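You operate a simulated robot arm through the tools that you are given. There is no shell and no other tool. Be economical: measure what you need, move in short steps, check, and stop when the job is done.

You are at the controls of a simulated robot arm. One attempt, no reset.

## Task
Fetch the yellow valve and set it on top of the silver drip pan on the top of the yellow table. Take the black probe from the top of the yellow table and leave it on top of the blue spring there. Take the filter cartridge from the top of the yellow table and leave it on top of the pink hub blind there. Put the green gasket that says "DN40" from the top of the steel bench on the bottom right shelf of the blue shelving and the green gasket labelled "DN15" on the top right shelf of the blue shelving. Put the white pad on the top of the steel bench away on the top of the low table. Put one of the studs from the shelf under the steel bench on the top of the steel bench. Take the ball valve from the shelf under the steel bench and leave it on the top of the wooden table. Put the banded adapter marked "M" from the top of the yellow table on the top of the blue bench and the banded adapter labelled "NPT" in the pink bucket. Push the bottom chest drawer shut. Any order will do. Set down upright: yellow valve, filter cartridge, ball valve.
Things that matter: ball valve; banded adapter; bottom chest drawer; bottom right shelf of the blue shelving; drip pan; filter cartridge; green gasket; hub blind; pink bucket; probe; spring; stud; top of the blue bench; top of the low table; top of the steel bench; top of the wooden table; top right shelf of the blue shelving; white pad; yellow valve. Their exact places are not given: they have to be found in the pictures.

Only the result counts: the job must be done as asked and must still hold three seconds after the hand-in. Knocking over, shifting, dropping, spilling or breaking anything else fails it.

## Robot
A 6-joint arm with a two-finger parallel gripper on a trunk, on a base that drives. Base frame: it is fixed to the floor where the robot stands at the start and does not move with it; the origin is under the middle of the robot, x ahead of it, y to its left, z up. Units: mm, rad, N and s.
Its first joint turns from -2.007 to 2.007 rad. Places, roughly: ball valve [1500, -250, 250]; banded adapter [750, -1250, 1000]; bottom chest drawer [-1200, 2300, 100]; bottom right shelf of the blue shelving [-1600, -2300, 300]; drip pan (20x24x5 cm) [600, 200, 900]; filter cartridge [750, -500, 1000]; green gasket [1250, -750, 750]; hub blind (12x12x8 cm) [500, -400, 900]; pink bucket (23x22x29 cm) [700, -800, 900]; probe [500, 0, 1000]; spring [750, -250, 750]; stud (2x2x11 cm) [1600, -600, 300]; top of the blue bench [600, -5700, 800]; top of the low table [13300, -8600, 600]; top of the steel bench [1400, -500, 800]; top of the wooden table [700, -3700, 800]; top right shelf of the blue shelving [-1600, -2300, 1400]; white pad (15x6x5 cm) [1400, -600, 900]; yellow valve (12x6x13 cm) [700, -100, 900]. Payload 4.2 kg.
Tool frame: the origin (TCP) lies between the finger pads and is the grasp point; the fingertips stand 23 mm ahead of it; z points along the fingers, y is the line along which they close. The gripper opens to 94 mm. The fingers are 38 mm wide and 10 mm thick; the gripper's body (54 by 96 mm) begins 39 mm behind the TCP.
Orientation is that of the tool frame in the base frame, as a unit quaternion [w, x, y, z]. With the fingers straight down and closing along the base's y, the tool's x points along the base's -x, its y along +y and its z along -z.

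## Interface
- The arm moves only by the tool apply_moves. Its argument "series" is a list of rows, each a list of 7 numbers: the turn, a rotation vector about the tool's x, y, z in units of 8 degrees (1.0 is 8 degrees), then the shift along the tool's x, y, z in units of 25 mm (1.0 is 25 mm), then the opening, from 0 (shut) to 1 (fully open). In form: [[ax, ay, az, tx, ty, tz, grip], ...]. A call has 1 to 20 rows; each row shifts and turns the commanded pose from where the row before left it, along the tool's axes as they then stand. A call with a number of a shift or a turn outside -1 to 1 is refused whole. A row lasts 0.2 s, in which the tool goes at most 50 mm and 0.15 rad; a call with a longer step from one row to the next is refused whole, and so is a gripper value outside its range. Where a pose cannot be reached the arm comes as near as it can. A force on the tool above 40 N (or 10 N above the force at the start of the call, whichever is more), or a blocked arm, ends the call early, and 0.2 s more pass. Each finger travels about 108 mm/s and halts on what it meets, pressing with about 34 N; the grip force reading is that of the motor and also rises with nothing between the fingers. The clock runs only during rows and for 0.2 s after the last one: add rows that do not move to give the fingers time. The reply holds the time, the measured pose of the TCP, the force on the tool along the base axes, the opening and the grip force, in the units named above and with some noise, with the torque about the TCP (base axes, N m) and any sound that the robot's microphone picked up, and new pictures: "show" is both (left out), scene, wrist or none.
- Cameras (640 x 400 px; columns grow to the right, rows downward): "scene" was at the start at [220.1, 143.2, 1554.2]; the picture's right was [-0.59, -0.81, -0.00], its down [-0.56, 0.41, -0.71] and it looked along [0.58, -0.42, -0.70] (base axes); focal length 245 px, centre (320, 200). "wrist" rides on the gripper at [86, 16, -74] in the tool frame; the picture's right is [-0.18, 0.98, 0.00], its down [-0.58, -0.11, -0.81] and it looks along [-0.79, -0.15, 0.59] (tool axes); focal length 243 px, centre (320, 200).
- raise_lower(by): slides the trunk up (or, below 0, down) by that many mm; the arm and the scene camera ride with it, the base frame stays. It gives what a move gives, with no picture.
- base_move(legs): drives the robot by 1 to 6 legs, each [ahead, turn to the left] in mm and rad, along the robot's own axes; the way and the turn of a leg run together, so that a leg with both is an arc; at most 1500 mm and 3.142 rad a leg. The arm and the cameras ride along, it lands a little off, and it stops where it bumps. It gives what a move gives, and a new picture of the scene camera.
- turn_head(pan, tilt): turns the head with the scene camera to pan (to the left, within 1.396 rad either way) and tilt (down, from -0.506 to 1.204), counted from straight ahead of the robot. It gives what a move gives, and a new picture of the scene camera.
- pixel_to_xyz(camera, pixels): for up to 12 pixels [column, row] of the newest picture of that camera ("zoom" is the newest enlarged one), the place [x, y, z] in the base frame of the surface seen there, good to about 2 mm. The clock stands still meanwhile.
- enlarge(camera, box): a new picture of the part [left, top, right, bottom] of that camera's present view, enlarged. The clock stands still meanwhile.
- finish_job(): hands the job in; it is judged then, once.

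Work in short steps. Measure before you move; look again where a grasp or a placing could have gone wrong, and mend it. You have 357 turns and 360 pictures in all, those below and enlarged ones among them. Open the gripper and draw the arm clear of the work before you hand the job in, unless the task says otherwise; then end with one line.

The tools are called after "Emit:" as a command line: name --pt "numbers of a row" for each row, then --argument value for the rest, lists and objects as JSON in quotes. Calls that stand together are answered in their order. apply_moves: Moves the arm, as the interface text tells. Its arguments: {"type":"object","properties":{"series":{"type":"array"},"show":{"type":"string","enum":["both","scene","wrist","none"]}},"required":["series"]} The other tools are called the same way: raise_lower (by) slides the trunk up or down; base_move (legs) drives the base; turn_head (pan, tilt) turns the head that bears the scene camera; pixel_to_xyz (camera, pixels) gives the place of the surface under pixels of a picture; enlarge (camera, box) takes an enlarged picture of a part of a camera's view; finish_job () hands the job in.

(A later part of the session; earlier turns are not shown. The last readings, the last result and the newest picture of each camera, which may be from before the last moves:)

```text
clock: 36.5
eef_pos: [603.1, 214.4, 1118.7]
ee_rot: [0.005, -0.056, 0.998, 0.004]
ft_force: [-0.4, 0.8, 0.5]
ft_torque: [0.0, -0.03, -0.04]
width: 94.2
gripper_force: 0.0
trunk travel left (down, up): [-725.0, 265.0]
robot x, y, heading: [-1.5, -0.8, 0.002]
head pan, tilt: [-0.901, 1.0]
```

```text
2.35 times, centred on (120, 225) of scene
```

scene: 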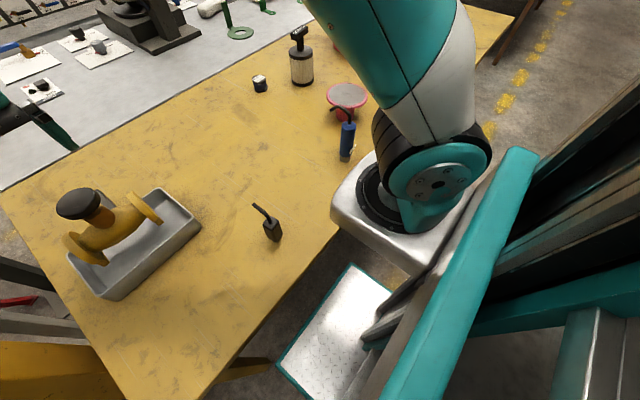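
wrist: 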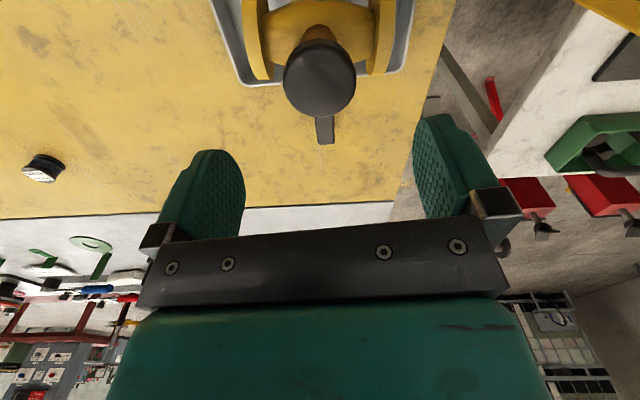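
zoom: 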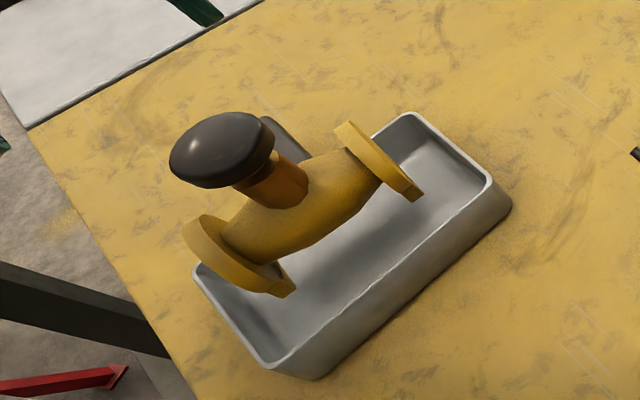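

The valve stands upright on the pan at rim height. Next is the black probe: I zoom in on it to measure the body and the rod.

Emit:
enlarge --camera "scene" --box '[240, 190, 304, 250]'

Emit:
pixel_to_xyz --camera "zoom" --pixels '[[130, 150], [140, 157], [170, 175], [205, 200], [230, 230], [240, 250], [185, 290], [310, 255], [255, 320], [330, 390], [270, 275], [320, 310]]'

```text
6.67 times, centred on (272, 220) of scene
```

zoom: 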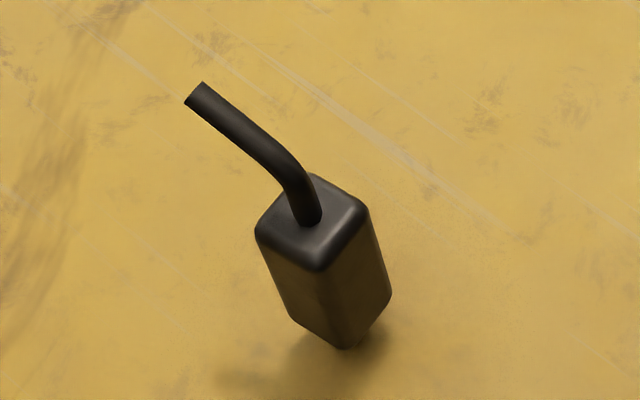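

```text
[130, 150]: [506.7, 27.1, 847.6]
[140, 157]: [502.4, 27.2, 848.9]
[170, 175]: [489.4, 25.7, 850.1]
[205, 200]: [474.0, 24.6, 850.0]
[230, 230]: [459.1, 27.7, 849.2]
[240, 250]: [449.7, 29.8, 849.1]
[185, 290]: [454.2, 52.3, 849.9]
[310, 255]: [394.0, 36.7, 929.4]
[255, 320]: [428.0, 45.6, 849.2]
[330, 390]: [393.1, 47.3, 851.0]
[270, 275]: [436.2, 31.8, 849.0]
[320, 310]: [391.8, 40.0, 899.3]
```

I query the right points on the rod and body.

Emit:
pixel_to_xyz --camera "zoom" --pixels '[[198, 95], [225, 118], [255, 143], [285, 170], [300, 200], [265, 225], [360, 212], [318, 265], [315, 185], [300, 315], [375, 300], [344, 345]]'

```text
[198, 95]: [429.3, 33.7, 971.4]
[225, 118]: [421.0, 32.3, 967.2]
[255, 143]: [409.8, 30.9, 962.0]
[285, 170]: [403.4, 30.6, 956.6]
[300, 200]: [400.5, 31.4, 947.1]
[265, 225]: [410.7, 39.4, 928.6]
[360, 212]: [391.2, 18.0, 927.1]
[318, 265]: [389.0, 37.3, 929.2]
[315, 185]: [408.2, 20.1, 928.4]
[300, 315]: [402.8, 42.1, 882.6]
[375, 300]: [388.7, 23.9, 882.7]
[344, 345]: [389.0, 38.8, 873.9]
```

The probe body spans x 388–412 and y 17–42 up to z=929, with its rod leaning +x up to z≈975. I will grip the body with the tool pitched forward, and for that I back the base up 180 mm.

Emit:
base_move --legs '[[-180, 0]]'

```text
clock: 38.0
eef_pos: [422.6, 214.4, 1118.2]
ee_rot: [0.006, -0.056, 0.998, 0.004]
ft_force: [-0.7, -0.1, -0.4]
ft_torque: [0.01, -0.03, 0.01]
width: 94.0
gripper_force: 0.1
trunk travel left (down, up): [-725.0, 265.0]
robot x, y, heading: [-182.3, 2.1, -0.001]
head pan, tilt: [-0.901, 1.0]
```

scene: 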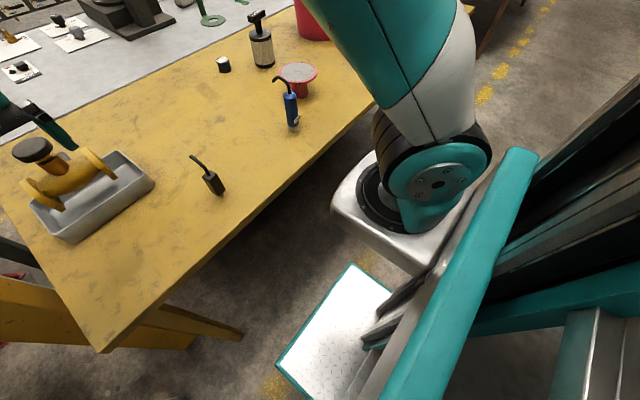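

I square the yaw, move to above and behind the probe, and pitch the tool 40° forward.

Emit:
apply_moves --pt "0 0 0.4 0 0 0 1" --pt "0 0 0.42 0 0 0 1" --pt "0 0 0 0.46 -0.92 0 1" --pt "0 0 0 0.46 -0.92 0 1" --pt "0 0 0 0.46 -0.92 0 1" --pt "0 0 0 0.46 -0.92 0 1" --pt "0 0 0 0.46 -0.92 0 1" --pt "0 0 0 0.46 -0.92 0 1" --pt "0 0 0 0.46 -0.92 0 1" --pt "0 0 0 0.46 -0.92 0 1" --pt "0 -1 0 0 0 0 1" --pt "0 -1 0 0 0 0 1" --pt "0 -1 0 0 0 0 1" --pt "0 -1 0 0 0 0 1" --pt "0 -1 0 0 0 0 1" --pt "0 0 0 0 0 0 1"

```text
clock: 41.4
eef_pos: [342.6, 41.6, 1124.8]
ee_rot: [0.347, 0.002, 0.938, 0.003]
ft_force: [0.2, -0.1, 0.1]
ft_torque: [0.03, -0.03, 0.02]
width: 94.1
gripper_force: 0.0
out of reach, approached as far as the arm can: row 15
trunk travel left (down, up): [-725.0, 265.0]
robot x, y, heading: [-182.4, 1.0, 0.001]
head pan, tilt: [-0.901, 1.0]
```

scene: 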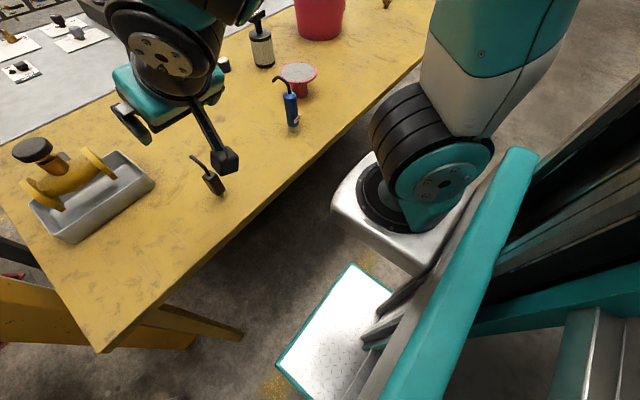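
wrist: 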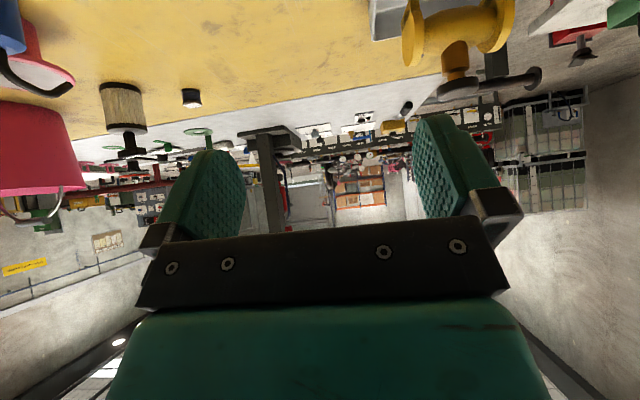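

The tool is pitched 40° and nearly in place. I lower the trunk 150 mm (the plate is now well clear of the table) and look.

Emit:
raise_lower --by -150

Emit:
apply_moves --pt "0 0 0 0 -0.45 0 1" --pt "0 0 0 0 0 0 1"

```text
clock: 43.2
eef_pos: [345.2, 41.7, 975.1]
ee_rot: [0.346, 0.002, 0.938, 0.003]
ft_force: [0.0, 0.5, 0.4]
ft_torque: [-0.02, -0.01, -0.03]
width: 94.1
gripper_force: 0.0
trunk travel left (down, up): [-575.0, 415.0]
robot x, y, heading: [-183.4, 1.9, 0.005]
head pan, tilt: [-0.901, 1.0]
```

```text
clock: 43.8
eef_pos: [348.9, 33.1, 977.3]
ee_rot: [0.345, 0.003, 0.939, 0.002]
ft_force: [0.1, -0.5, -0.2]
ft_torque: [0.01, 0.03, 0.01]
width: 93.8
gripper_force: 0.1
out of reach, approached as far as the arm can: row 1
trunk travel left (down, up): [-575.0, 415.0]
robot x, y, heading: [-182.1, 0.9, 0.005]
head pan, tilt: [-0.901, 1.0]
```

scene: 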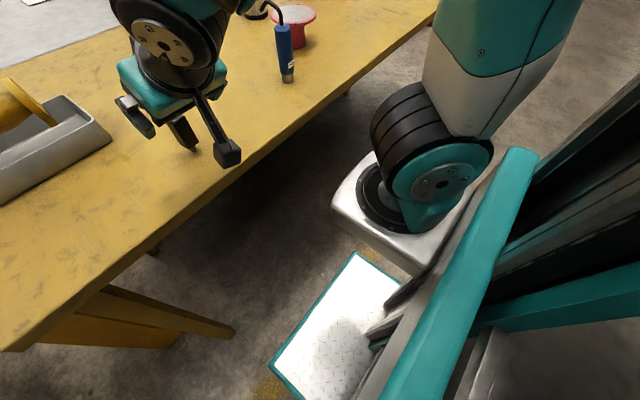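
wrist: 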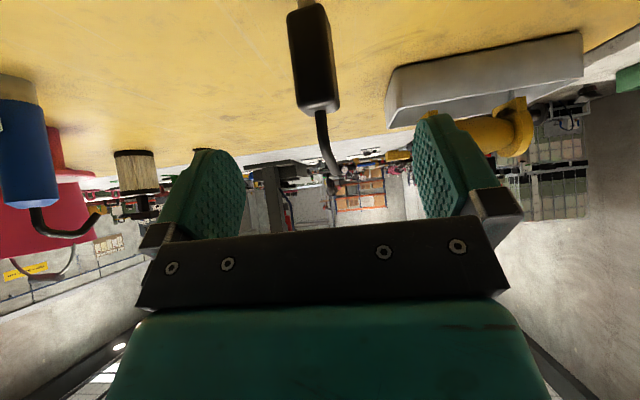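

The probe is centred between the fingers in the wrist view (body at column 313). I approach along the tool axis to (392,31,905) and grip.

Emit:
apply_moves --pt "0 0 0 0.57 -0.08 0 1" --pt "0 0 0 0 0 0.8 1" --pt "0 0 0 0 0 0.8 1" --pt "0 0 0 0 0 0.8 1" --pt "0 0 0 0 0 0.5 1" --pt "0 0 0 0 0 0.4 1" --pt "0 0 0 0 0 0 1"

```text
clock: 45.4
eef_pos: [398.8, 37.4, 912.2]
ee_rot: [0.346, 0.003, 0.938, 0.003]
ft_force: [-0.2, -0.6, -0.3]
ft_torque: [0.02, -0.01, 0.0]
width: 94.2
gripper_force: 0.0
out of reach, approached as far as the arm can: row 1
trunk travel left (down, up): [-575.0, 415.0]
robot x, y, heading: [-176.0, -1.5, 0.004]
head pan, tilt: [-0.901, 1.0]
```

scene: 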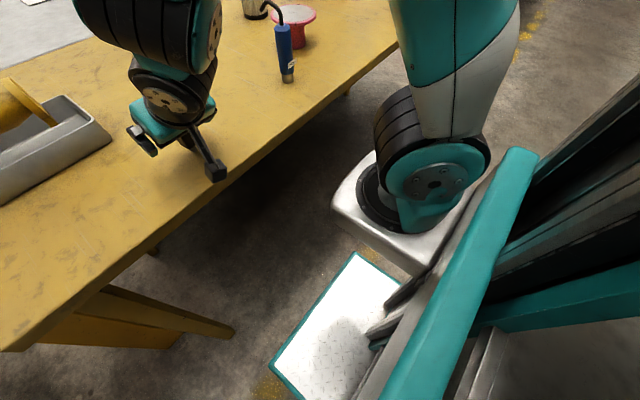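
wrist: 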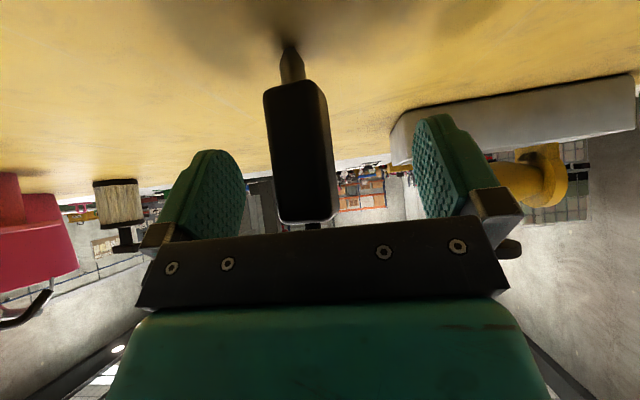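

The tool sits 7 mm too far +y and slightly forward, with the probe at column 302 and the finger mid at about 325. I correct before closing.

Emit:
apply_moves --pt "0 0 0 0.2 -0.15 0 1" --pt "0 0 0 0.2 -0.14 0 1" --pt "0 0 0 0 0 0 1" --show "wrist"

```text
clock: 46.2
eef_pos: [392.2, 30.9, 906.4]
ee_rot: [0.346, 0.002, 0.938, 0.003]
ft_force: [0.0, 0.5, -0.3]
ft_torque: [0.0, -0.03, -0.02]
width: 94.1
gripper_force: 0.0
trunk travel left (down, up): [-575.0, 415.0]
robot x, y, heading: [-181.6, -0.7, -0.001]
head pan, tilt: [-0.901, 1.0]
```

wrist: 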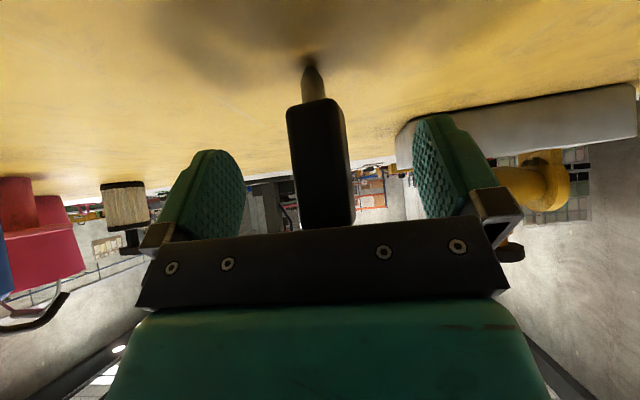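

It is centred now. I close on the body.

Emit:
apply_moves --pt "0 0 0 0 0 0 0.7" --pt "0 0 0 0 0 0 0.5" --pt "0 0 0 0 0 0 0.3" --pt "0 0 0 0 0 0 0" --pt "0 0 0 0 0 0 0" --pt "0 0 0 0 0 0 0" --show "wrist"

```text
clock: 47.6
eef_pos: [391.6, 30.7, 907.2]
ee_rot: [0.346, 0.003, 0.938, 0.003]
ft_force: [0.2, 0.3, 0.2]
ft_torque: [0.02, -0.01, 0.0]
width: 25.7
gripper_force: 33.6
trunk travel left (down, up): [-575.0, 415.0]
robot x, y, heading: [-180.9, 1.4, 0.001]
head pan, tilt: [-0.901, 1.0]
```

wrist: 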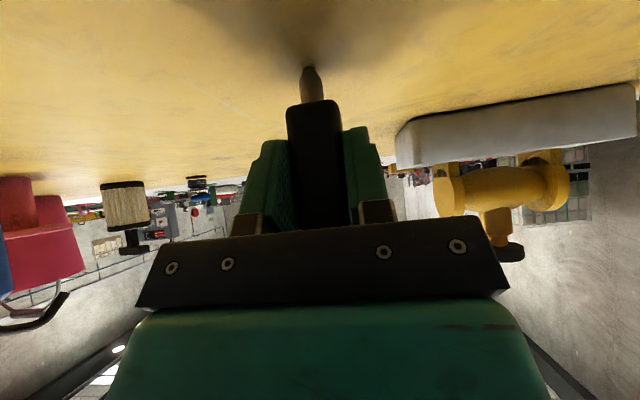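

It is gripped at 25.7 mm, with the TCP 57 mm above the probe's bottom and 8 mm behind its centre. I lift with the trunk, then reposition the base toward y≈-400.

Emit:
raise_lower --by 250

Emit:
base_move --legs '[[0, -1.571], [400, 0], [0, 1.571]]'

```text
clock: 50.1
eef_pos: [392.0, 29.8, 1155.4]
ee_rot: [0.346, 0.003, 0.938, 0.003]
ft_force: [0.2, 0.1, -1.4]
ft_torque: [0.01, 0.02, 0.0]
width: 25.6
gripper_force: 33.9
trunk travel left (down, up): [-825.0, 165.0]
robot x, y, heading: [-179.5, 0.8, -0.0]
head pan, tilt: [-0.901, 1.0]
```

```text
clock: 60.3
eef_pos: [388.5, -367.1, 1154.8]
ee_rot: [0.347, 0.003, 0.938, 0.003]
ft_force: [-0.5, 0.5, -2.2]
ft_torque: [-0.03, 0.01, -0.01]
width: 25.6
gripper_force: 34.0
trunk travel left (down, up): [-825.0, 165.0]
robot x, y, heading: [-183.1, -392.6, -0.003]
head pan, tilt: [-0.901, 1.0]
```

scene: 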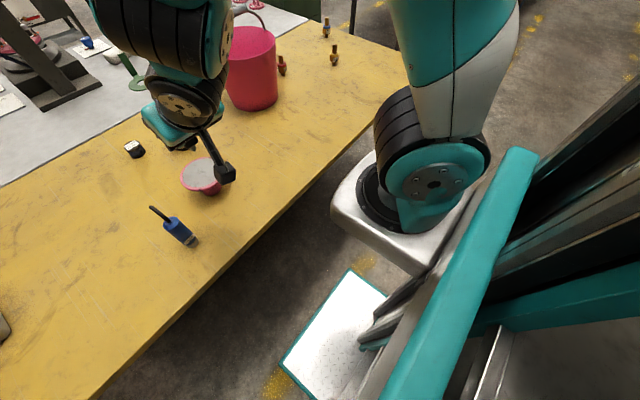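

Good. Now I drive ahead 250 mm so the spring comes within reach; the carriage plate is well above the table.

Emit:
base_move --legs '[[250, 0]]'

```text
clock: 62.1
eef_pos: [639.6, -367.5, 1157.5]
ee_rot: [0.346, 0.002, 0.938, 0.003]
ft_force: [0.7, 0.3, -0.7]
ft_torque: [0.0, 0.02, -0.01]
width: 25.7
gripper_force: 34.5
trunk travel left (down, up): [-825.0, 165.0]
robot x, y, heading: [66.6, -396.4, -0.001]
head pan, tilt: [-0.901, 1.0]
```

scene: 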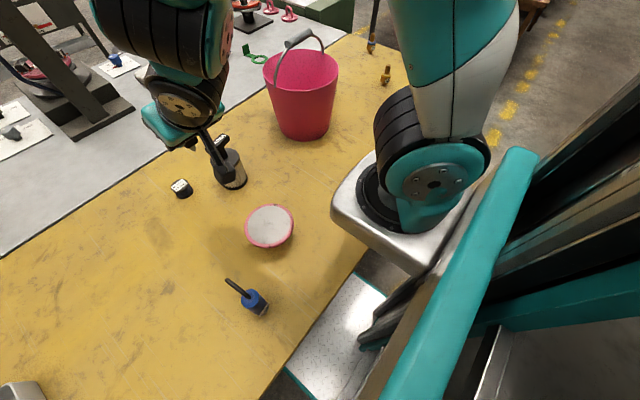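

The spring is at (180,187) in view. I zoom on it and measure its top.

Emit:
enlarge --camera "scene" --box '[160, 170, 200, 205]'

Emit:
pixel_to_xyz --camera "zoom" --pixels '[[320, 200], [250, 180], [400, 180], [330, 120], [330, 240]]'

```text
11.43 times, centred on (180, 188) of scene
```

zoom: 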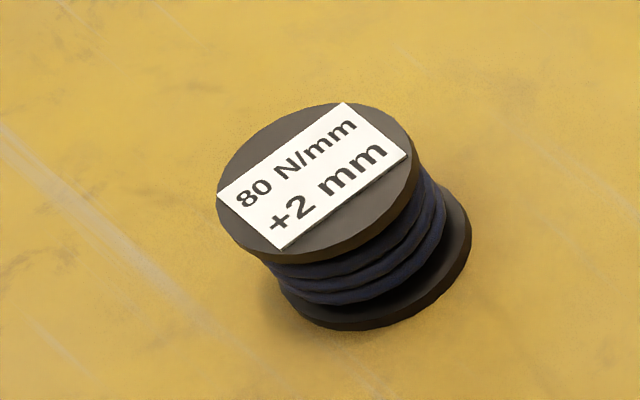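

```text
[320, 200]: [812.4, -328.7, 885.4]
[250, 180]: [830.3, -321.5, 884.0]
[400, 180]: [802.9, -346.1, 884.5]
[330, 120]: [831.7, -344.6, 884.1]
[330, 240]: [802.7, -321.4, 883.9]
```

The spring's top is centred at about (817,-331,884) and is 48 mm across. I move the probe over it at height first.

Emit:
apply_moves --pt "0 0 0 -0.64 0.18 0.55 0" --pt "0 0 0 -0.64 0.18 0.55 0" --pt "0 0 0 -0.64 0.18 0.55 0" --pt "0 0 0 -0.64 0.18 0.55 0" --pt "0 0 0 -0.64 0.18 0.55 0" --pt "0 0 0 -0.64 0.18 0.55 0" --pt "0 0 0 -0.64 0.18 0.55 0" --pt "0 0 0 -0.64 0.18 0.55 0" --pt "0 0 0 0 0 0 0" --show "none"

Emit:
raise_lower --by -110

Emit:
enlarge --camera "scene" --box '[0, 60, 320, 300]'

```text
clock: 64.1
eef_pos: [809.2, -331.7, 1155.2]
ee_rot: [0.345, 0.003, 0.939, 0.004]
ft_force: [-0.4, 0.7, -2.2]
ft_torque: [0.02, 0.02, -0.02]
width: 25.5
gripper_force: 34.7
trunk travel left (down, up): [-825.0, 165.0]
robot x, y, heading: [68.4, -397.9, -0.002]
head pan, tilt: [-0.901, 1.0]
```

```text
clock: 65.5
eef_pos: [808.5, -330.2, 1045.4]
ee_rot: [0.346, 0.003, 0.938, 0.003]
ft_force: [-0.2, -0.4, -0.8]
ft_torque: [-0.02, -0.02, 0.04]
width: 25.7
gripper_force: 34.9
trunk travel left (down, up): [-715.0, 275.0]
robot x, y, heading: [69.3, -394.9, 0.001]
head pan, tilt: [-0.901, 1.0]
```

```text
1.67 times, centred on (160, 180) of scene
```

zoom: 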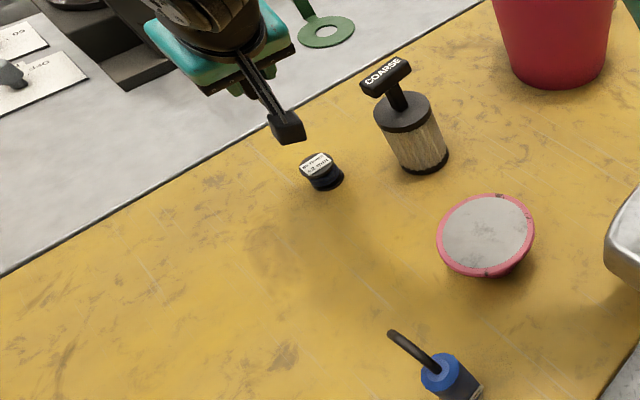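

I lower to about 8 mm above the spring and check.

Emit:
apply_moves --pt "0 0 0 0.49 0 0.58 0" --pt "0 0 0 0.49 0 0.58 0" --pt "0 0 0 0.49 0 0.58 0" --pt "0 0 0 0.49 0 0.58 0" --pt "0 0 0 0.49 0 0.58 0" --pt "0 0 0 0 0 0 0"

Emit:
enlarge --camera "wrist" --box '[220, 20, 420, 220]'

Emit:
enlarge --camera "scene" --box '[100, 80, 240, 180]'

```text
clock: 67.0
eef_pos: [810.8, -329.2, 949.4]
ee_rot: [0.347, 0.002, 0.938, 0.003]
ft_force: [0.0, 0.1, -0.7]
ft_torque: [-0.03, 0.01, 0.0]
width: 25.5
gripper_force: 34.0
trunk travel left (down, up): [-715.0, 275.0]
robot x, y, heading: [66.3, -398.2, 0.001]
head pan, tilt: [-0.901, 1.0]
```

scene: 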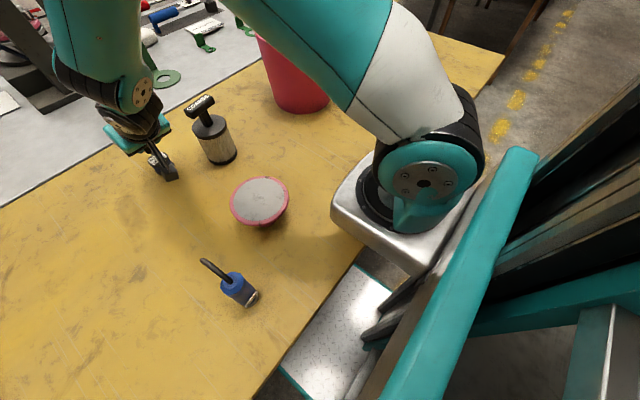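
wrist: 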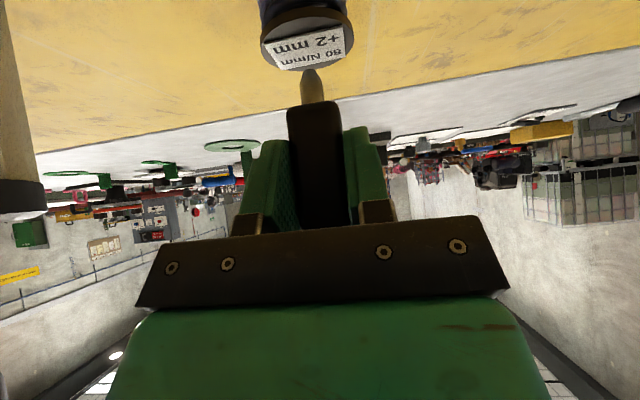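

```text
2.00 times, centred on (320, 120) of wrist
```

zoom: 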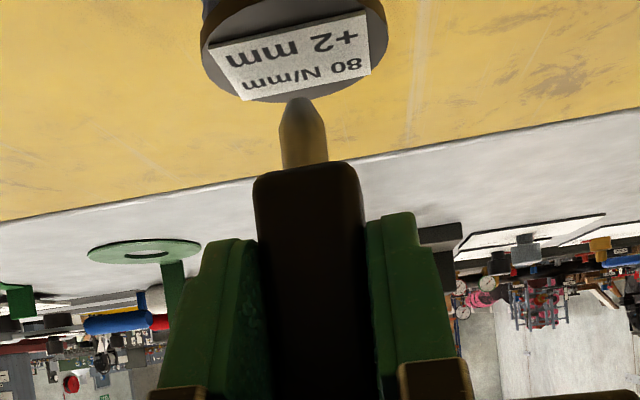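

```text
4.00 times, centred on (170, 130) of scene
```

zoom: 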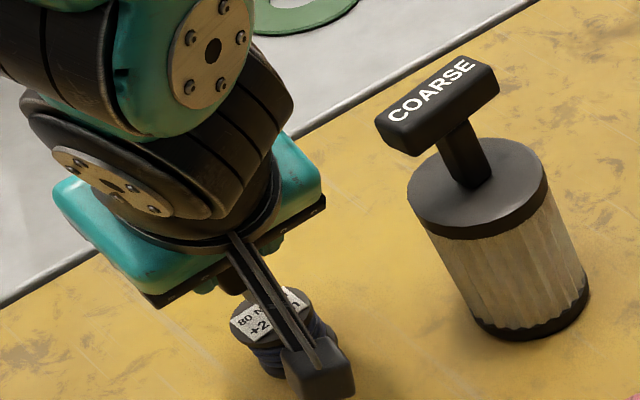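

I measure the probe tip at (311,72) and the spring disc in the wrist view to check alignment.

Emit:
pixel_to_xyz --camera "wrist" --pixels '[[312, 76], [312, 85], [312, 95], [268, 45], [348, 30], [306, 66], [306, 40], [300, 25], [345, 50], [320, 110]]'

```text
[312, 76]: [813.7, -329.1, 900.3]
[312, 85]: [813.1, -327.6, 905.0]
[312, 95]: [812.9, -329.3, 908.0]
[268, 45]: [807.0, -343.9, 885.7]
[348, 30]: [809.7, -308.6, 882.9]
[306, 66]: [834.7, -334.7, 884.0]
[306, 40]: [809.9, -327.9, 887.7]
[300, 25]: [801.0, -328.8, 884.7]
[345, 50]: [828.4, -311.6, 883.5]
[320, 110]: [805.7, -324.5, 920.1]
```

The tip is at about (817,-329) and the disc centre at about (816,-331), so it is aligned. I lower slowly until contact.

Emit:
apply_moves --pt "0 0 0 0.08 -0.06 0.09 0" --pt "0 0 0 0.05 0 0.06 0" --pt "0 0 0 0.026 0 0.03 0" --pt "0 0 0 0 0 0 0" --show "wrist"

```text
clock: 68.0
eef_pos: [809.6, -331.6, 944.6]
ee_rot: [0.346, 0.002, 0.938, 0.003]
ft_force: [-0.4, 0.3, -0.5]
ft_torque: [0.01, -0.04, -0.02]
width: 26.0
gripper_force: 33.7
trunk travel left (down, up): [-715.0, 275.0]
robot x, y, heading: [68.1, -397.8, 0.0]
head pan, tilt: [-0.901, 1.0]
```

wrist: 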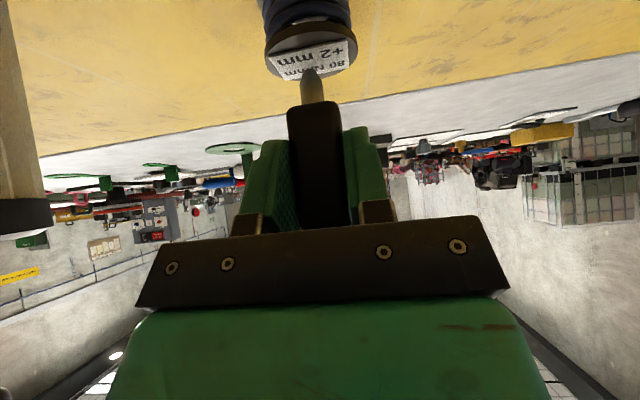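

No contact yet; I go on in 1 mm steps.

Emit:
apply_moves --pt "0 0 0 0.026 0 0.03 0" --pt "0 0 0 0.026 0 0.03 0" --pt "0 0 0 0 0 0 0" --show "none"

Emit:
apply_moves --pt "0 0 0 0.026 0 0.03 0" --pt "0 0 0 0 0 0 0" --show "wrist"

```text
clock: 68.8
eef_pos: [810.0, -332.6, 942.3]
ee_rot: [0.346, 0.002, 0.938, 0.003]
ft_force: [0.2, 0.4, -1.7]
ft_torque: [0.01, 0.0, 0.0]
width: 25.8
gripper_force: 33.8
trunk travel left (down, up): [-715.0, 275.0]
robot x, y, heading: [64.8, -398.9, 0.007]
head pan, tilt: [-0.901, 1.0]
```

```text
clock: 69.3
eef_pos: [809.3, -331.5, 942.2]
ee_rot: [0.346, 0.002, 0.938, 0.004]
ft_force: [-0.5, 0.0, -1.0]
ft_torque: [0.0, 0.01, -0.01]
width: 25.7
gripper_force: 34.7
trunk travel left (down, up): [-715.0, 275.0]
robot x, y, heading: [63.2, -399.5, 0.0]
head pan, tilt: [-0.901, 1.0]
```

wrist: 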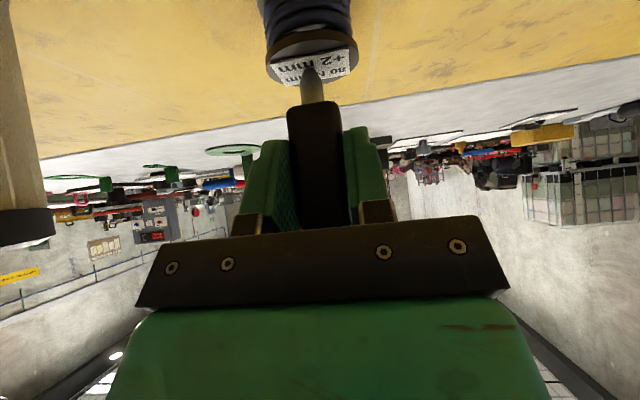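

Still no contact force at z=942. I continue down two more millimetres.

Emit:
apply_moves --pt "0 0 0 0.026 0 0.03 0" --pt "0 0 0 0 0 0 0" --show "none"

Emit:
apply_moves --pt "0 0 0 0.026 0 0.03 0" --pt "0 0 0 0 0 0 0" --show "none"

Emit:
apply_moves --pt "0 0 0 0.013 0 0.015 0" --pt "0 0 0 0 0 0 0" --show "wrist"

```text
clock: 70.0
eef_pos: [809.4, -331.5, 940.0]
ee_rot: [0.346, 0.001, 0.938, 0.004]
ft_force: [0.8, -0.5, -2.3]
ft_torque: [-0.01, -0.01, -0.03]
width: 25.7
gripper_force: 34.1
trunk travel left (down, up): [-715.0, 275.0]
robot x, y, heading: [65.5, -394.9, 0.001]
head pan, tilt: [-0.901, 1.0]
```

```text
clock: 70.5
eef_pos: [809.3, -331.6, 940.1]
ee_rot: [0.345, 0.002, 0.939, 0.003]
ft_force: [-1.0, -0.5, 3.8]
ft_torque: [-0.03, 0.03, -0.01]
width: 25.6
gripper_force: 34.8
trunk travel left (down, up): [-715.0, 275.0]
robot x, y, heading: [67.2, -399.1, 0.001]
head pan, tilt: [-0.901, 1.0]
```

```text
clock: 71.2
eef_pos: [810.0, -331.5, 939.3]
ee_rot: [0.347, 0.002, 0.938, 0.003]
ft_force: [-2.4, -1.8, 9.4]
ft_torque: [-0.14, 0.0, -0.02]
width: 25.7
gripper_force: 33.6
trunk travel left (down, up): [-715.0, 275.0]
robot x, y, heading: [63.2, -395.4, -0.003]
head pan, tilt: [-0.901, 1.0]
```

wrist: 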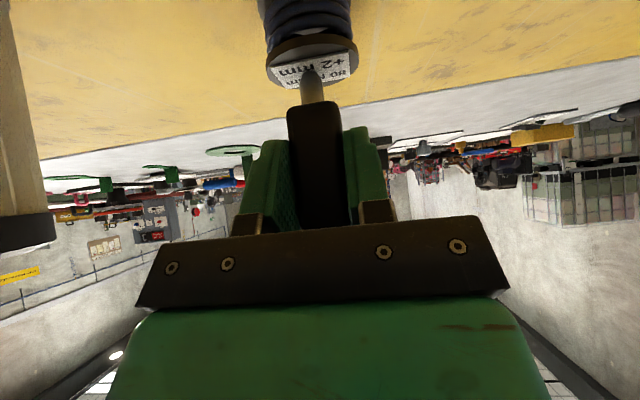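

Contact is made (Fz≈9 N). I ease off half a millimetre and open slowly.

Emit:
apply_moves --pt "0 0 0 -0.015 0 -0.018 0" --pt "0 0 0 0 0 0 0" --pt "0 0 0 0 0 0 0.29" --pt "0 0 0 0 0 0 0.31" --pt "0 0 0 0 0 0 0.34" --pt "0 0 0 0 0 0 0.38" --pt "0 0 0 0 0 0 0.45" --pt "0 0 0 0 0 0 0.6" --pt "0 0 0 0 0 0 0.8" --pt "0 0 0 0 0 0 1" --show "wrist"

```text
clock: 73.3
eef_pos: [809.3, -330.7, 938.5]
ee_rot: [0.346, 0.003, 0.938, 0.002]
ft_force: [0.5, -0.3, 0.6]
ft_torque: [-0.02, 0.0, 0.01]
width: 94.3
gripper_force: 0.0
trunk travel left (down, up): [-715.0, 275.0]
robot x, y, heading: [63.8, -401.7, 0.003]
head pan, tilt: [-0.901, 1.0]
```

wrist: 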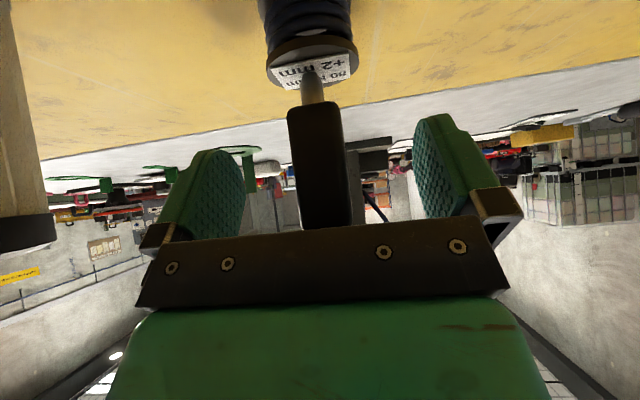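

The probe stands on the spring. I raise the gripper straight up, away from it.

Emit:
apply_moves --pt "0 0 0 -0.2 0 -0.23 1" --pt "0 0 0 -0.5 0 -0.58 1" --pt "0 0 0 -0.65 0 -0.76 1" --pt "0 0 0 -0.65 0 -0.76 1" --pt "0 0 0 -0.65 0 -0.76 1" --pt "0 0 0 -0.65 0 -0.76 1" --pt "0 0 0 -0.65 0 -0.76 1" --pt "0 0 0 0 0 0 1"

Emit:
enlarge --camera "scene" --box '[120, 60, 320, 240]'

```text
clock: 75.2
eef_pos: [809.8, -331.9, 1091.1]
ee_rot: [0.347, 0.002, 0.938, 0.004]
ft_force: [0.3, -0.3, 1.2]
ft_torque: [0.0, -0.02, 0.01]
width: 94.2
gripper_force: 0.0
trunk travel left (down, up): [-715.0, 275.0]
robot x, y, heading: [65.8, -396.9, 0.003]
head pan, tilt: [-0.901, 1.0]
```

scene: 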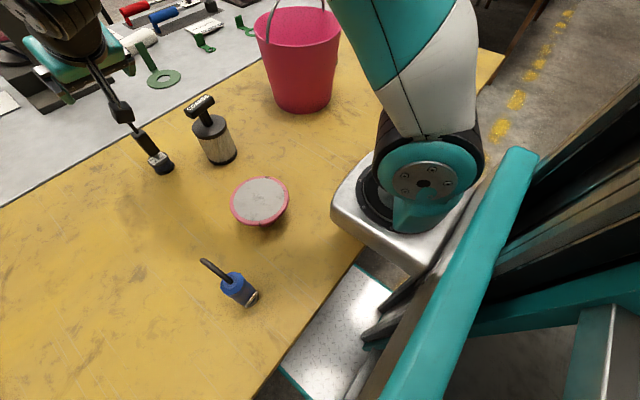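
wrist: 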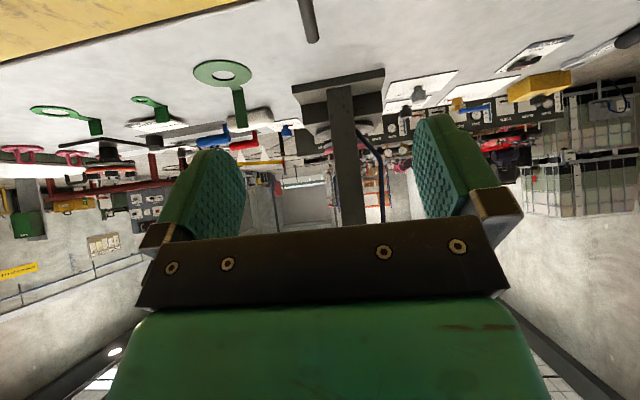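

```text
2.22 times, centred on (220, 150) of scene
```

zoom: 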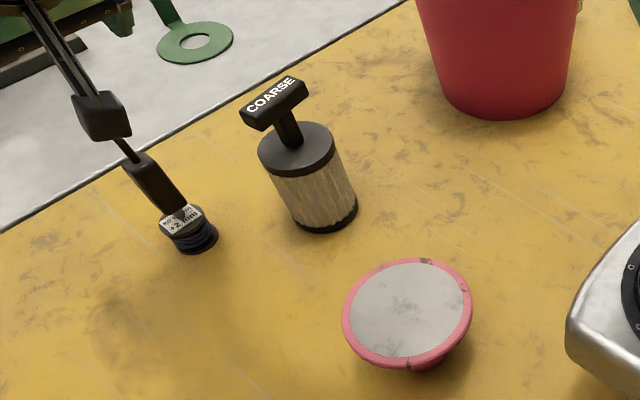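

The probe stands on the spring. Now I measure the filter cartridge (handle, cap, body) and the hub blind's top.

Emit:
pixel_to_xyz --camera "zoom" --pixels '[[250, 110], [300, 90], [275, 98], [262, 150], [335, 150], [298, 130], [300, 170], [325, 230], [345, 300], [472, 300], [410, 262], [405, 350]]'

Emit:
enlarge --camera "scene" --box '[170, 80, 250, 170]'

Emit:
pixel_to_xyz --camera "zoom" --pixels '[[195, 88], [285, 60], [230, 80], [280, 90], [260, 75], [300, 115], [240, 150], [305, 165], [365, 130], [300, 125]]'

```text
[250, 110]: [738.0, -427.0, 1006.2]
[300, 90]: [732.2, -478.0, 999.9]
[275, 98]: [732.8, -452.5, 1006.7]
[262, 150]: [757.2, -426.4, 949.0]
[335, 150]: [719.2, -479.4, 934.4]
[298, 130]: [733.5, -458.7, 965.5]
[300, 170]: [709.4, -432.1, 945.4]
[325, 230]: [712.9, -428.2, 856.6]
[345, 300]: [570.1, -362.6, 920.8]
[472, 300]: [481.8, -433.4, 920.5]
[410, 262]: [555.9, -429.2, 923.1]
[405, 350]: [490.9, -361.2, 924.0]
```

```text
4.44 times, centred on (210, 125) of scene
```

zoom: 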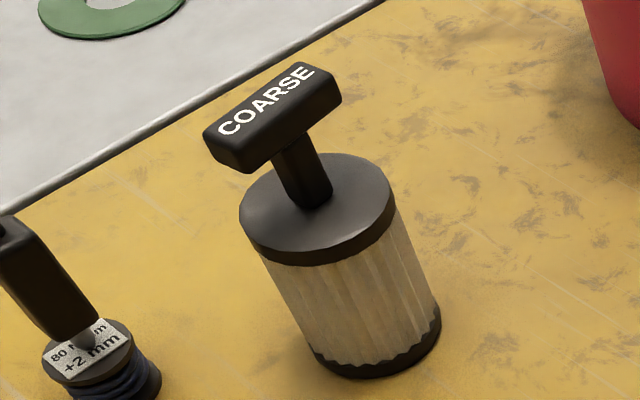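

```text
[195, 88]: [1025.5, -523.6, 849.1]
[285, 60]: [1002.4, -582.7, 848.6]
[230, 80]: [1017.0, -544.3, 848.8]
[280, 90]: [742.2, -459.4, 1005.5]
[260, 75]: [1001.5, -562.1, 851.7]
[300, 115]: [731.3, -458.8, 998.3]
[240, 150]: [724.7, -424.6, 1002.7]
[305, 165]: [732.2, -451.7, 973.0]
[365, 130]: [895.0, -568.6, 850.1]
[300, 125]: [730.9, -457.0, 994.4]
```

The handle bar is along y, centred near (735,-452), with its top at 1006; the hub centre is (525,-397,922). I move over the filter and unpitch the tool.

Emit:
apply_moves --pt "0 0 0 0.456 -0.96 -0.39 1" --pt "0 0 0 0.456 -0.96 -0.39 1" --pt "0 0 0 0.456 -0.96 -0.39 1" --pt "0 0 0 0.456 -0.96 -0.39 1" --pt "0 0 0 0.456 -0.96 -0.39 1" --pt "0 1 0 0 0 0 1" --pt "0 1 0 0 0 0 1" --pt "0 1 0 0 0 0 1" --pt "0 1 0 0 0 0 1" --pt "0 1 0 0 0 0 1" --pt "0 0.07 0 0 0 0 1"

```text
clock: 77.5
eef_pos: [733.3, -452.0, 1089.8]
ee_rot: [-0.001, 0.0, 1.0, 0.004]
ft_force: [-0.6, -0.4, 0.0]
ft_torque: [-0.02, -0.01, -0.03]
width: 94.1
gripper_force: 0.0
trunk travel left (down, up): [-715.0, 275.0]
robot x, y, heading: [67.6, -395.1, 0.003]
head pan, tilt: [-0.901, 1.0]
```

scene: 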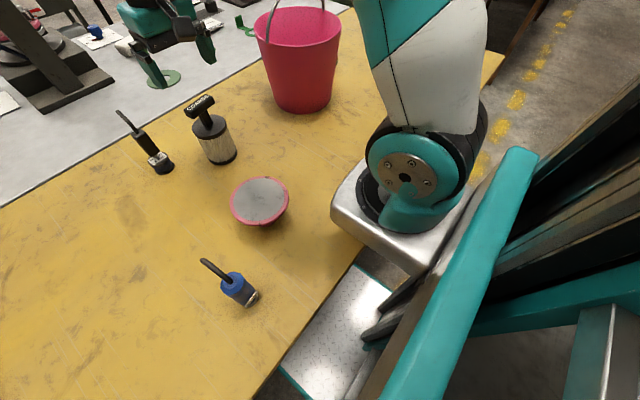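
wrist: 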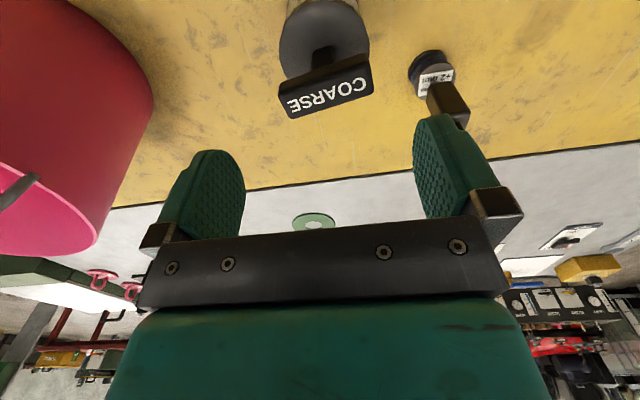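

The bar is yawed about 0.13 rad, so I turn the tool to match and descend onto the handle.

Emit:
apply_moves --pt "0 0 -0.9 0 0 0 1" --pt "0 0 0 0 0 0.96 1" --pt "0 0 0 0 0 0.96 1" --pt "0 0 0 0 0 0.96 1" --pt "0 0 0 0 0 0.9 1" --pt "0 0 0 0 0 0 1"

Emit:
enlarge --camera "scene" --box '[150, 50, 270, 170]'

```text
clock: 79.0
eef_pos: [733.4, -451.9, 996.5]
ee_rot: [-0.001, -0.062, 0.998, 0.003]
ft_force: [-0.3, -0.2, 0.8]
ft_torque: [0.0, 0.0, 0.03]
width: 94.1
gripper_force: 0.0
trunk travel left (down, up): [-715.0, 275.0]
robot x, y, heading: [70.5, -397.2, 0.001]
head pan, tilt: [-0.901, 1.0]
```

scene: 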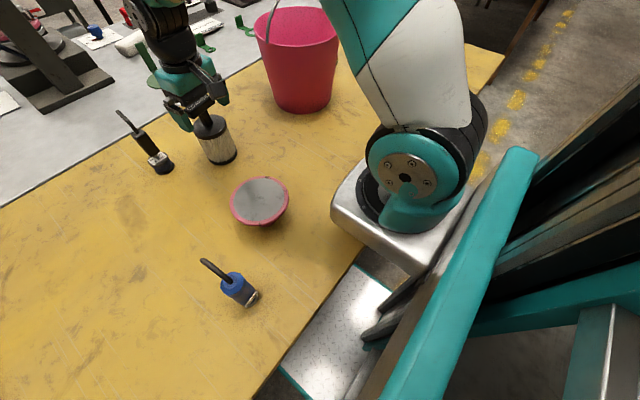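
wrist: 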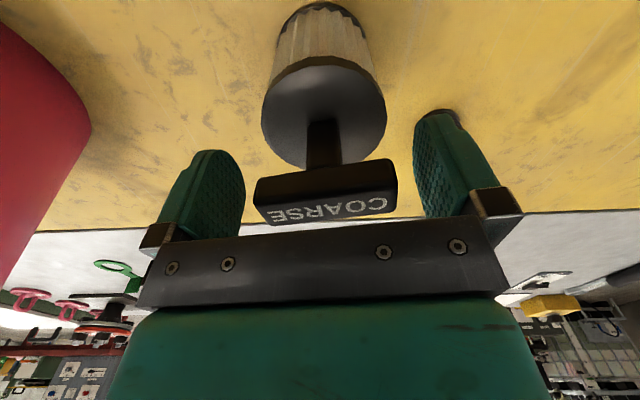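

```text
3.33 times, centred on (210, 110) of scene
```

zoom: 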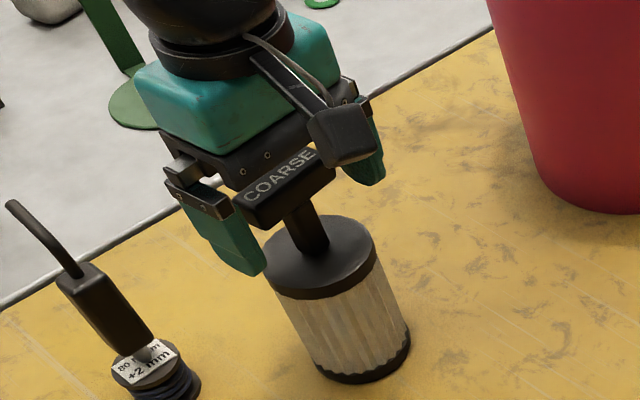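

The handle lies centred between the pads. I close and then lift slowly by 10 mm to feel the load.

Emit:
apply_moves --pt "0 0 0 0 0 0 0.7" --pt "0 0 0 0 0 0 0.5" --pt "0 0 0 0 0 0 0.2" --pt "0 0 0 0 0 0 0" --pt "0 0 0 0 0 0 0" --pt "0 0 0 0 0 -0.1 0" --pt "0 0 0 0 0 -0.1 0" --pt "0 0 0 0 0 -0.1 0" --pt "0 0 0 0 0 -0.1 0" --pt "0 0 0 0 0 0 0" --show "wrist"

```text
clock: 81.2
eef_pos: [733.6, -450.9, 1006.6]
ee_rot: [0.0, -0.061, 0.998, 0.003]
ft_force: [0.2, -0.2, -1.8]
ft_torque: [0.01, 0.0, 0.0]
width: 65.8
gripper_force: 33.4
trunk travel left (down, up): [-715.0, 275.0]
robot x, y, heading: [67.5, -399.5, -0.002]
head pan, tilt: [-0.901, 1.0]
```

wrist: 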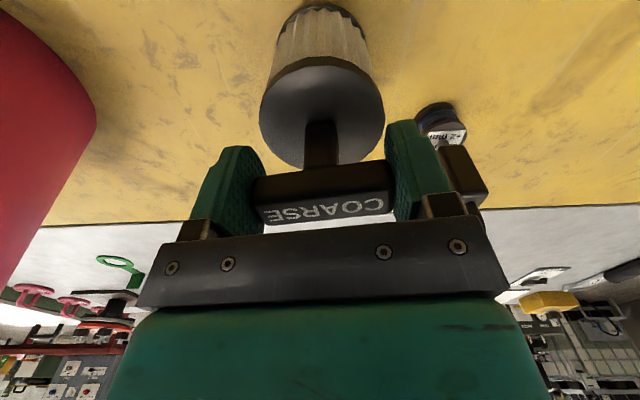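

The filter is light and held. I raise it and carry it over the hub blind.

Emit:
apply_moves --pt "0 0 0 0 0 -0.5 0" --pt "0 0 0 0 0 -0.7 0" --pt "0 0 0 0 0 -0.7 0" --pt "0 0 0 0 0 -0.7 0" --pt "0 0 0 0 0 -0.7 0" --pt "0 0 0 0 0 -0.6 0" --pt "0 0 0 0.576 0.232 0 0" --pt "0 0 0 0.576 0.232 0 0" --pt "0 0 0 0.576 0.232 0 0" --pt "0 0 0 0.576 0.232 0 0" --pt "0 0 0 0.576 0.232 0 0" --pt "0 0 0 0.576 0.232 0 0" --pt "0 0 0 0.576 0.232 0 0" --pt "0 0 0 0.576 0.232 0 0" --pt "0 0 0 0.576 0.232 0 0" --pt "0 0 0 0.576 0.232 0 0" --pt "0 0 0 0.576 0.232 0 0" --pt "0 0 0 0.576 0.232 0 0" --pt "0 0 0 0.576 0.232 0 0" --pt "0 0 0 0.576 0.232 0 0"

Emit:
enlarge --camera "scene" --box '[170, 100, 330, 240]'

```text
clock: 85.3
eef_pos: [522.8, -396.8, 1105.4]
ee_rot: [0.0, -0.062, 0.998, 0.004]
ft_force: [-0.6, 0.4, -2.1]
ft_torque: [0.0, 0.03, -0.01]
width: 65.8
gripper_force: 34.5
trunk travel left (down, up): [-715.0, 275.0]
robot x, y, heading: [64.7, -397.1, 0.004]
head pan, tilt: [-0.901, 1.0]
```

scene: 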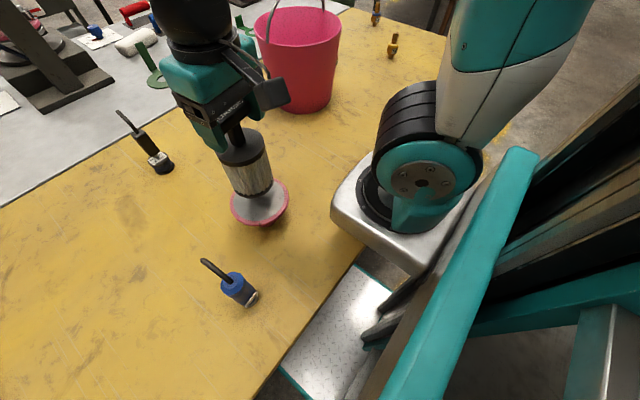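
wrist: 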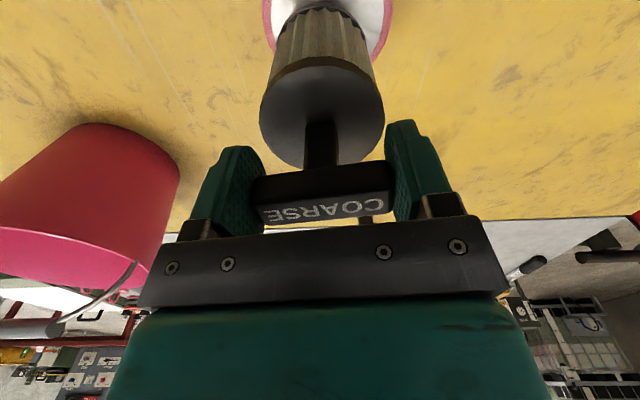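

```text
2.86 times, centred on (250, 170) of scene
```

zoom: 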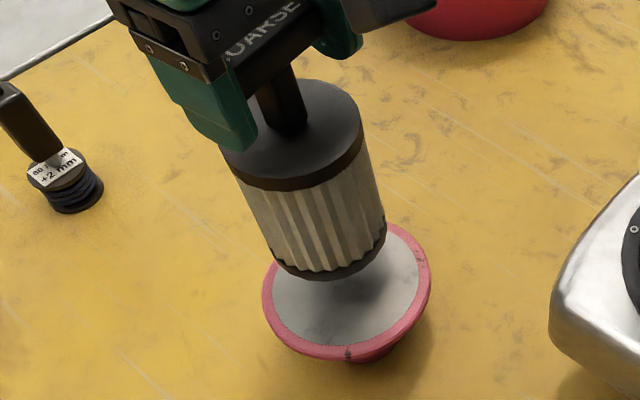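

It hangs over the hub. I lower it to about 3 mm above and then creep to contact.

Emit:
apply_moves --pt "0 0 0 0 0 0.4 0" --pt "0 0 0 0 0 0.4 0" --pt "0 0 0 0 0 0.3 0" --pt "0 0 0 0 0 0.2 0" --pt "0 0 0 0 0 0.04 0" --pt "0 0 0 0 0 0.04 0" --pt "0 0 0 0 0 0 0" --show "none"

Emit:
apply_moves --pt "0 0 0 0 0 0.06 0" --pt "0 0 0 0 0 0 0" --show "none"

Emit:
apply_moves --pt "0 0 0 0 0 0.06 0" --pt "0 0 0 0 0 0 0" --show "none"

Emit:
enlarge --camera "scene" --box '[170, 100, 330, 240]'

```text
clock: 87.0
eef_pos: [522.7, -396.9, 1069.2]
ee_rot: [0.0, -0.062, 0.998, 0.003]
ft_force: [-0.5, 0.3, -2.1]
ft_torque: [0.04, 0.0, 0.03]
width: 65.7
gripper_force: 34.8
trunk travel left (down, up): [-715.0, 275.0]
robot x, y, heading: [64.8, -403.2, -0.001]
head pan, tilt: [-0.901, 1.0]
```

```text
clock: 87.5
eef_pos: [523.9, -397.5, 1068.8]
ee_rot: [-0.001, -0.061, 0.998, 0.004]
ft_force: [-0.2, -0.6, 7.2]
ft_torque: [-0.44, 0.04, 0.0]
width: 65.6
gripper_force: 34.3
trunk travel left (down, up): [-715.0, 275.0]
robot x, y, heading: [63.8, -399.6, 0.004]
head pan, tilt: [-0.901, 1.0]
```

```text
clock: 88.3
eef_pos: [524.2, -396.5, 1067.8]
ee_rot: [0.001, -0.06, 0.998, 0.005]
ft_force: [-5.3, -1.0, 27.0]
ft_torque: [-0.93, 0.92, -0.05]
width: 65.7
gripper_force: 34.2
trunk travel left (down, up): [-715.0, 275.0]
robot x, y, heading: [65.9, -395.6, -0.0]
head pan, tilt: [-0.901, 1.0]
stopped in row 2: the force on the tool passed its limit (the readings are from after the stop); the commanded pose is now the measured one
```

```text
2.86 times, centred on (250, 170) of scene
```

zoom: 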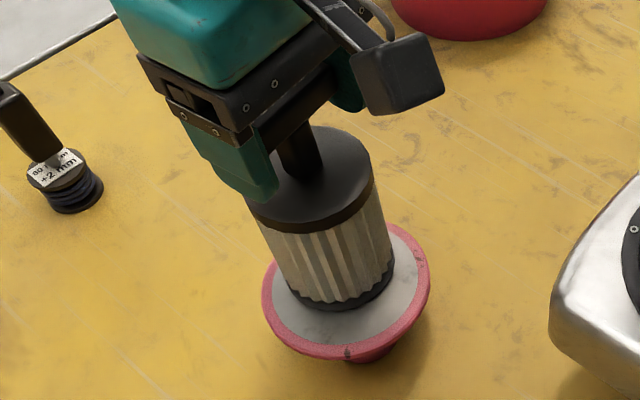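

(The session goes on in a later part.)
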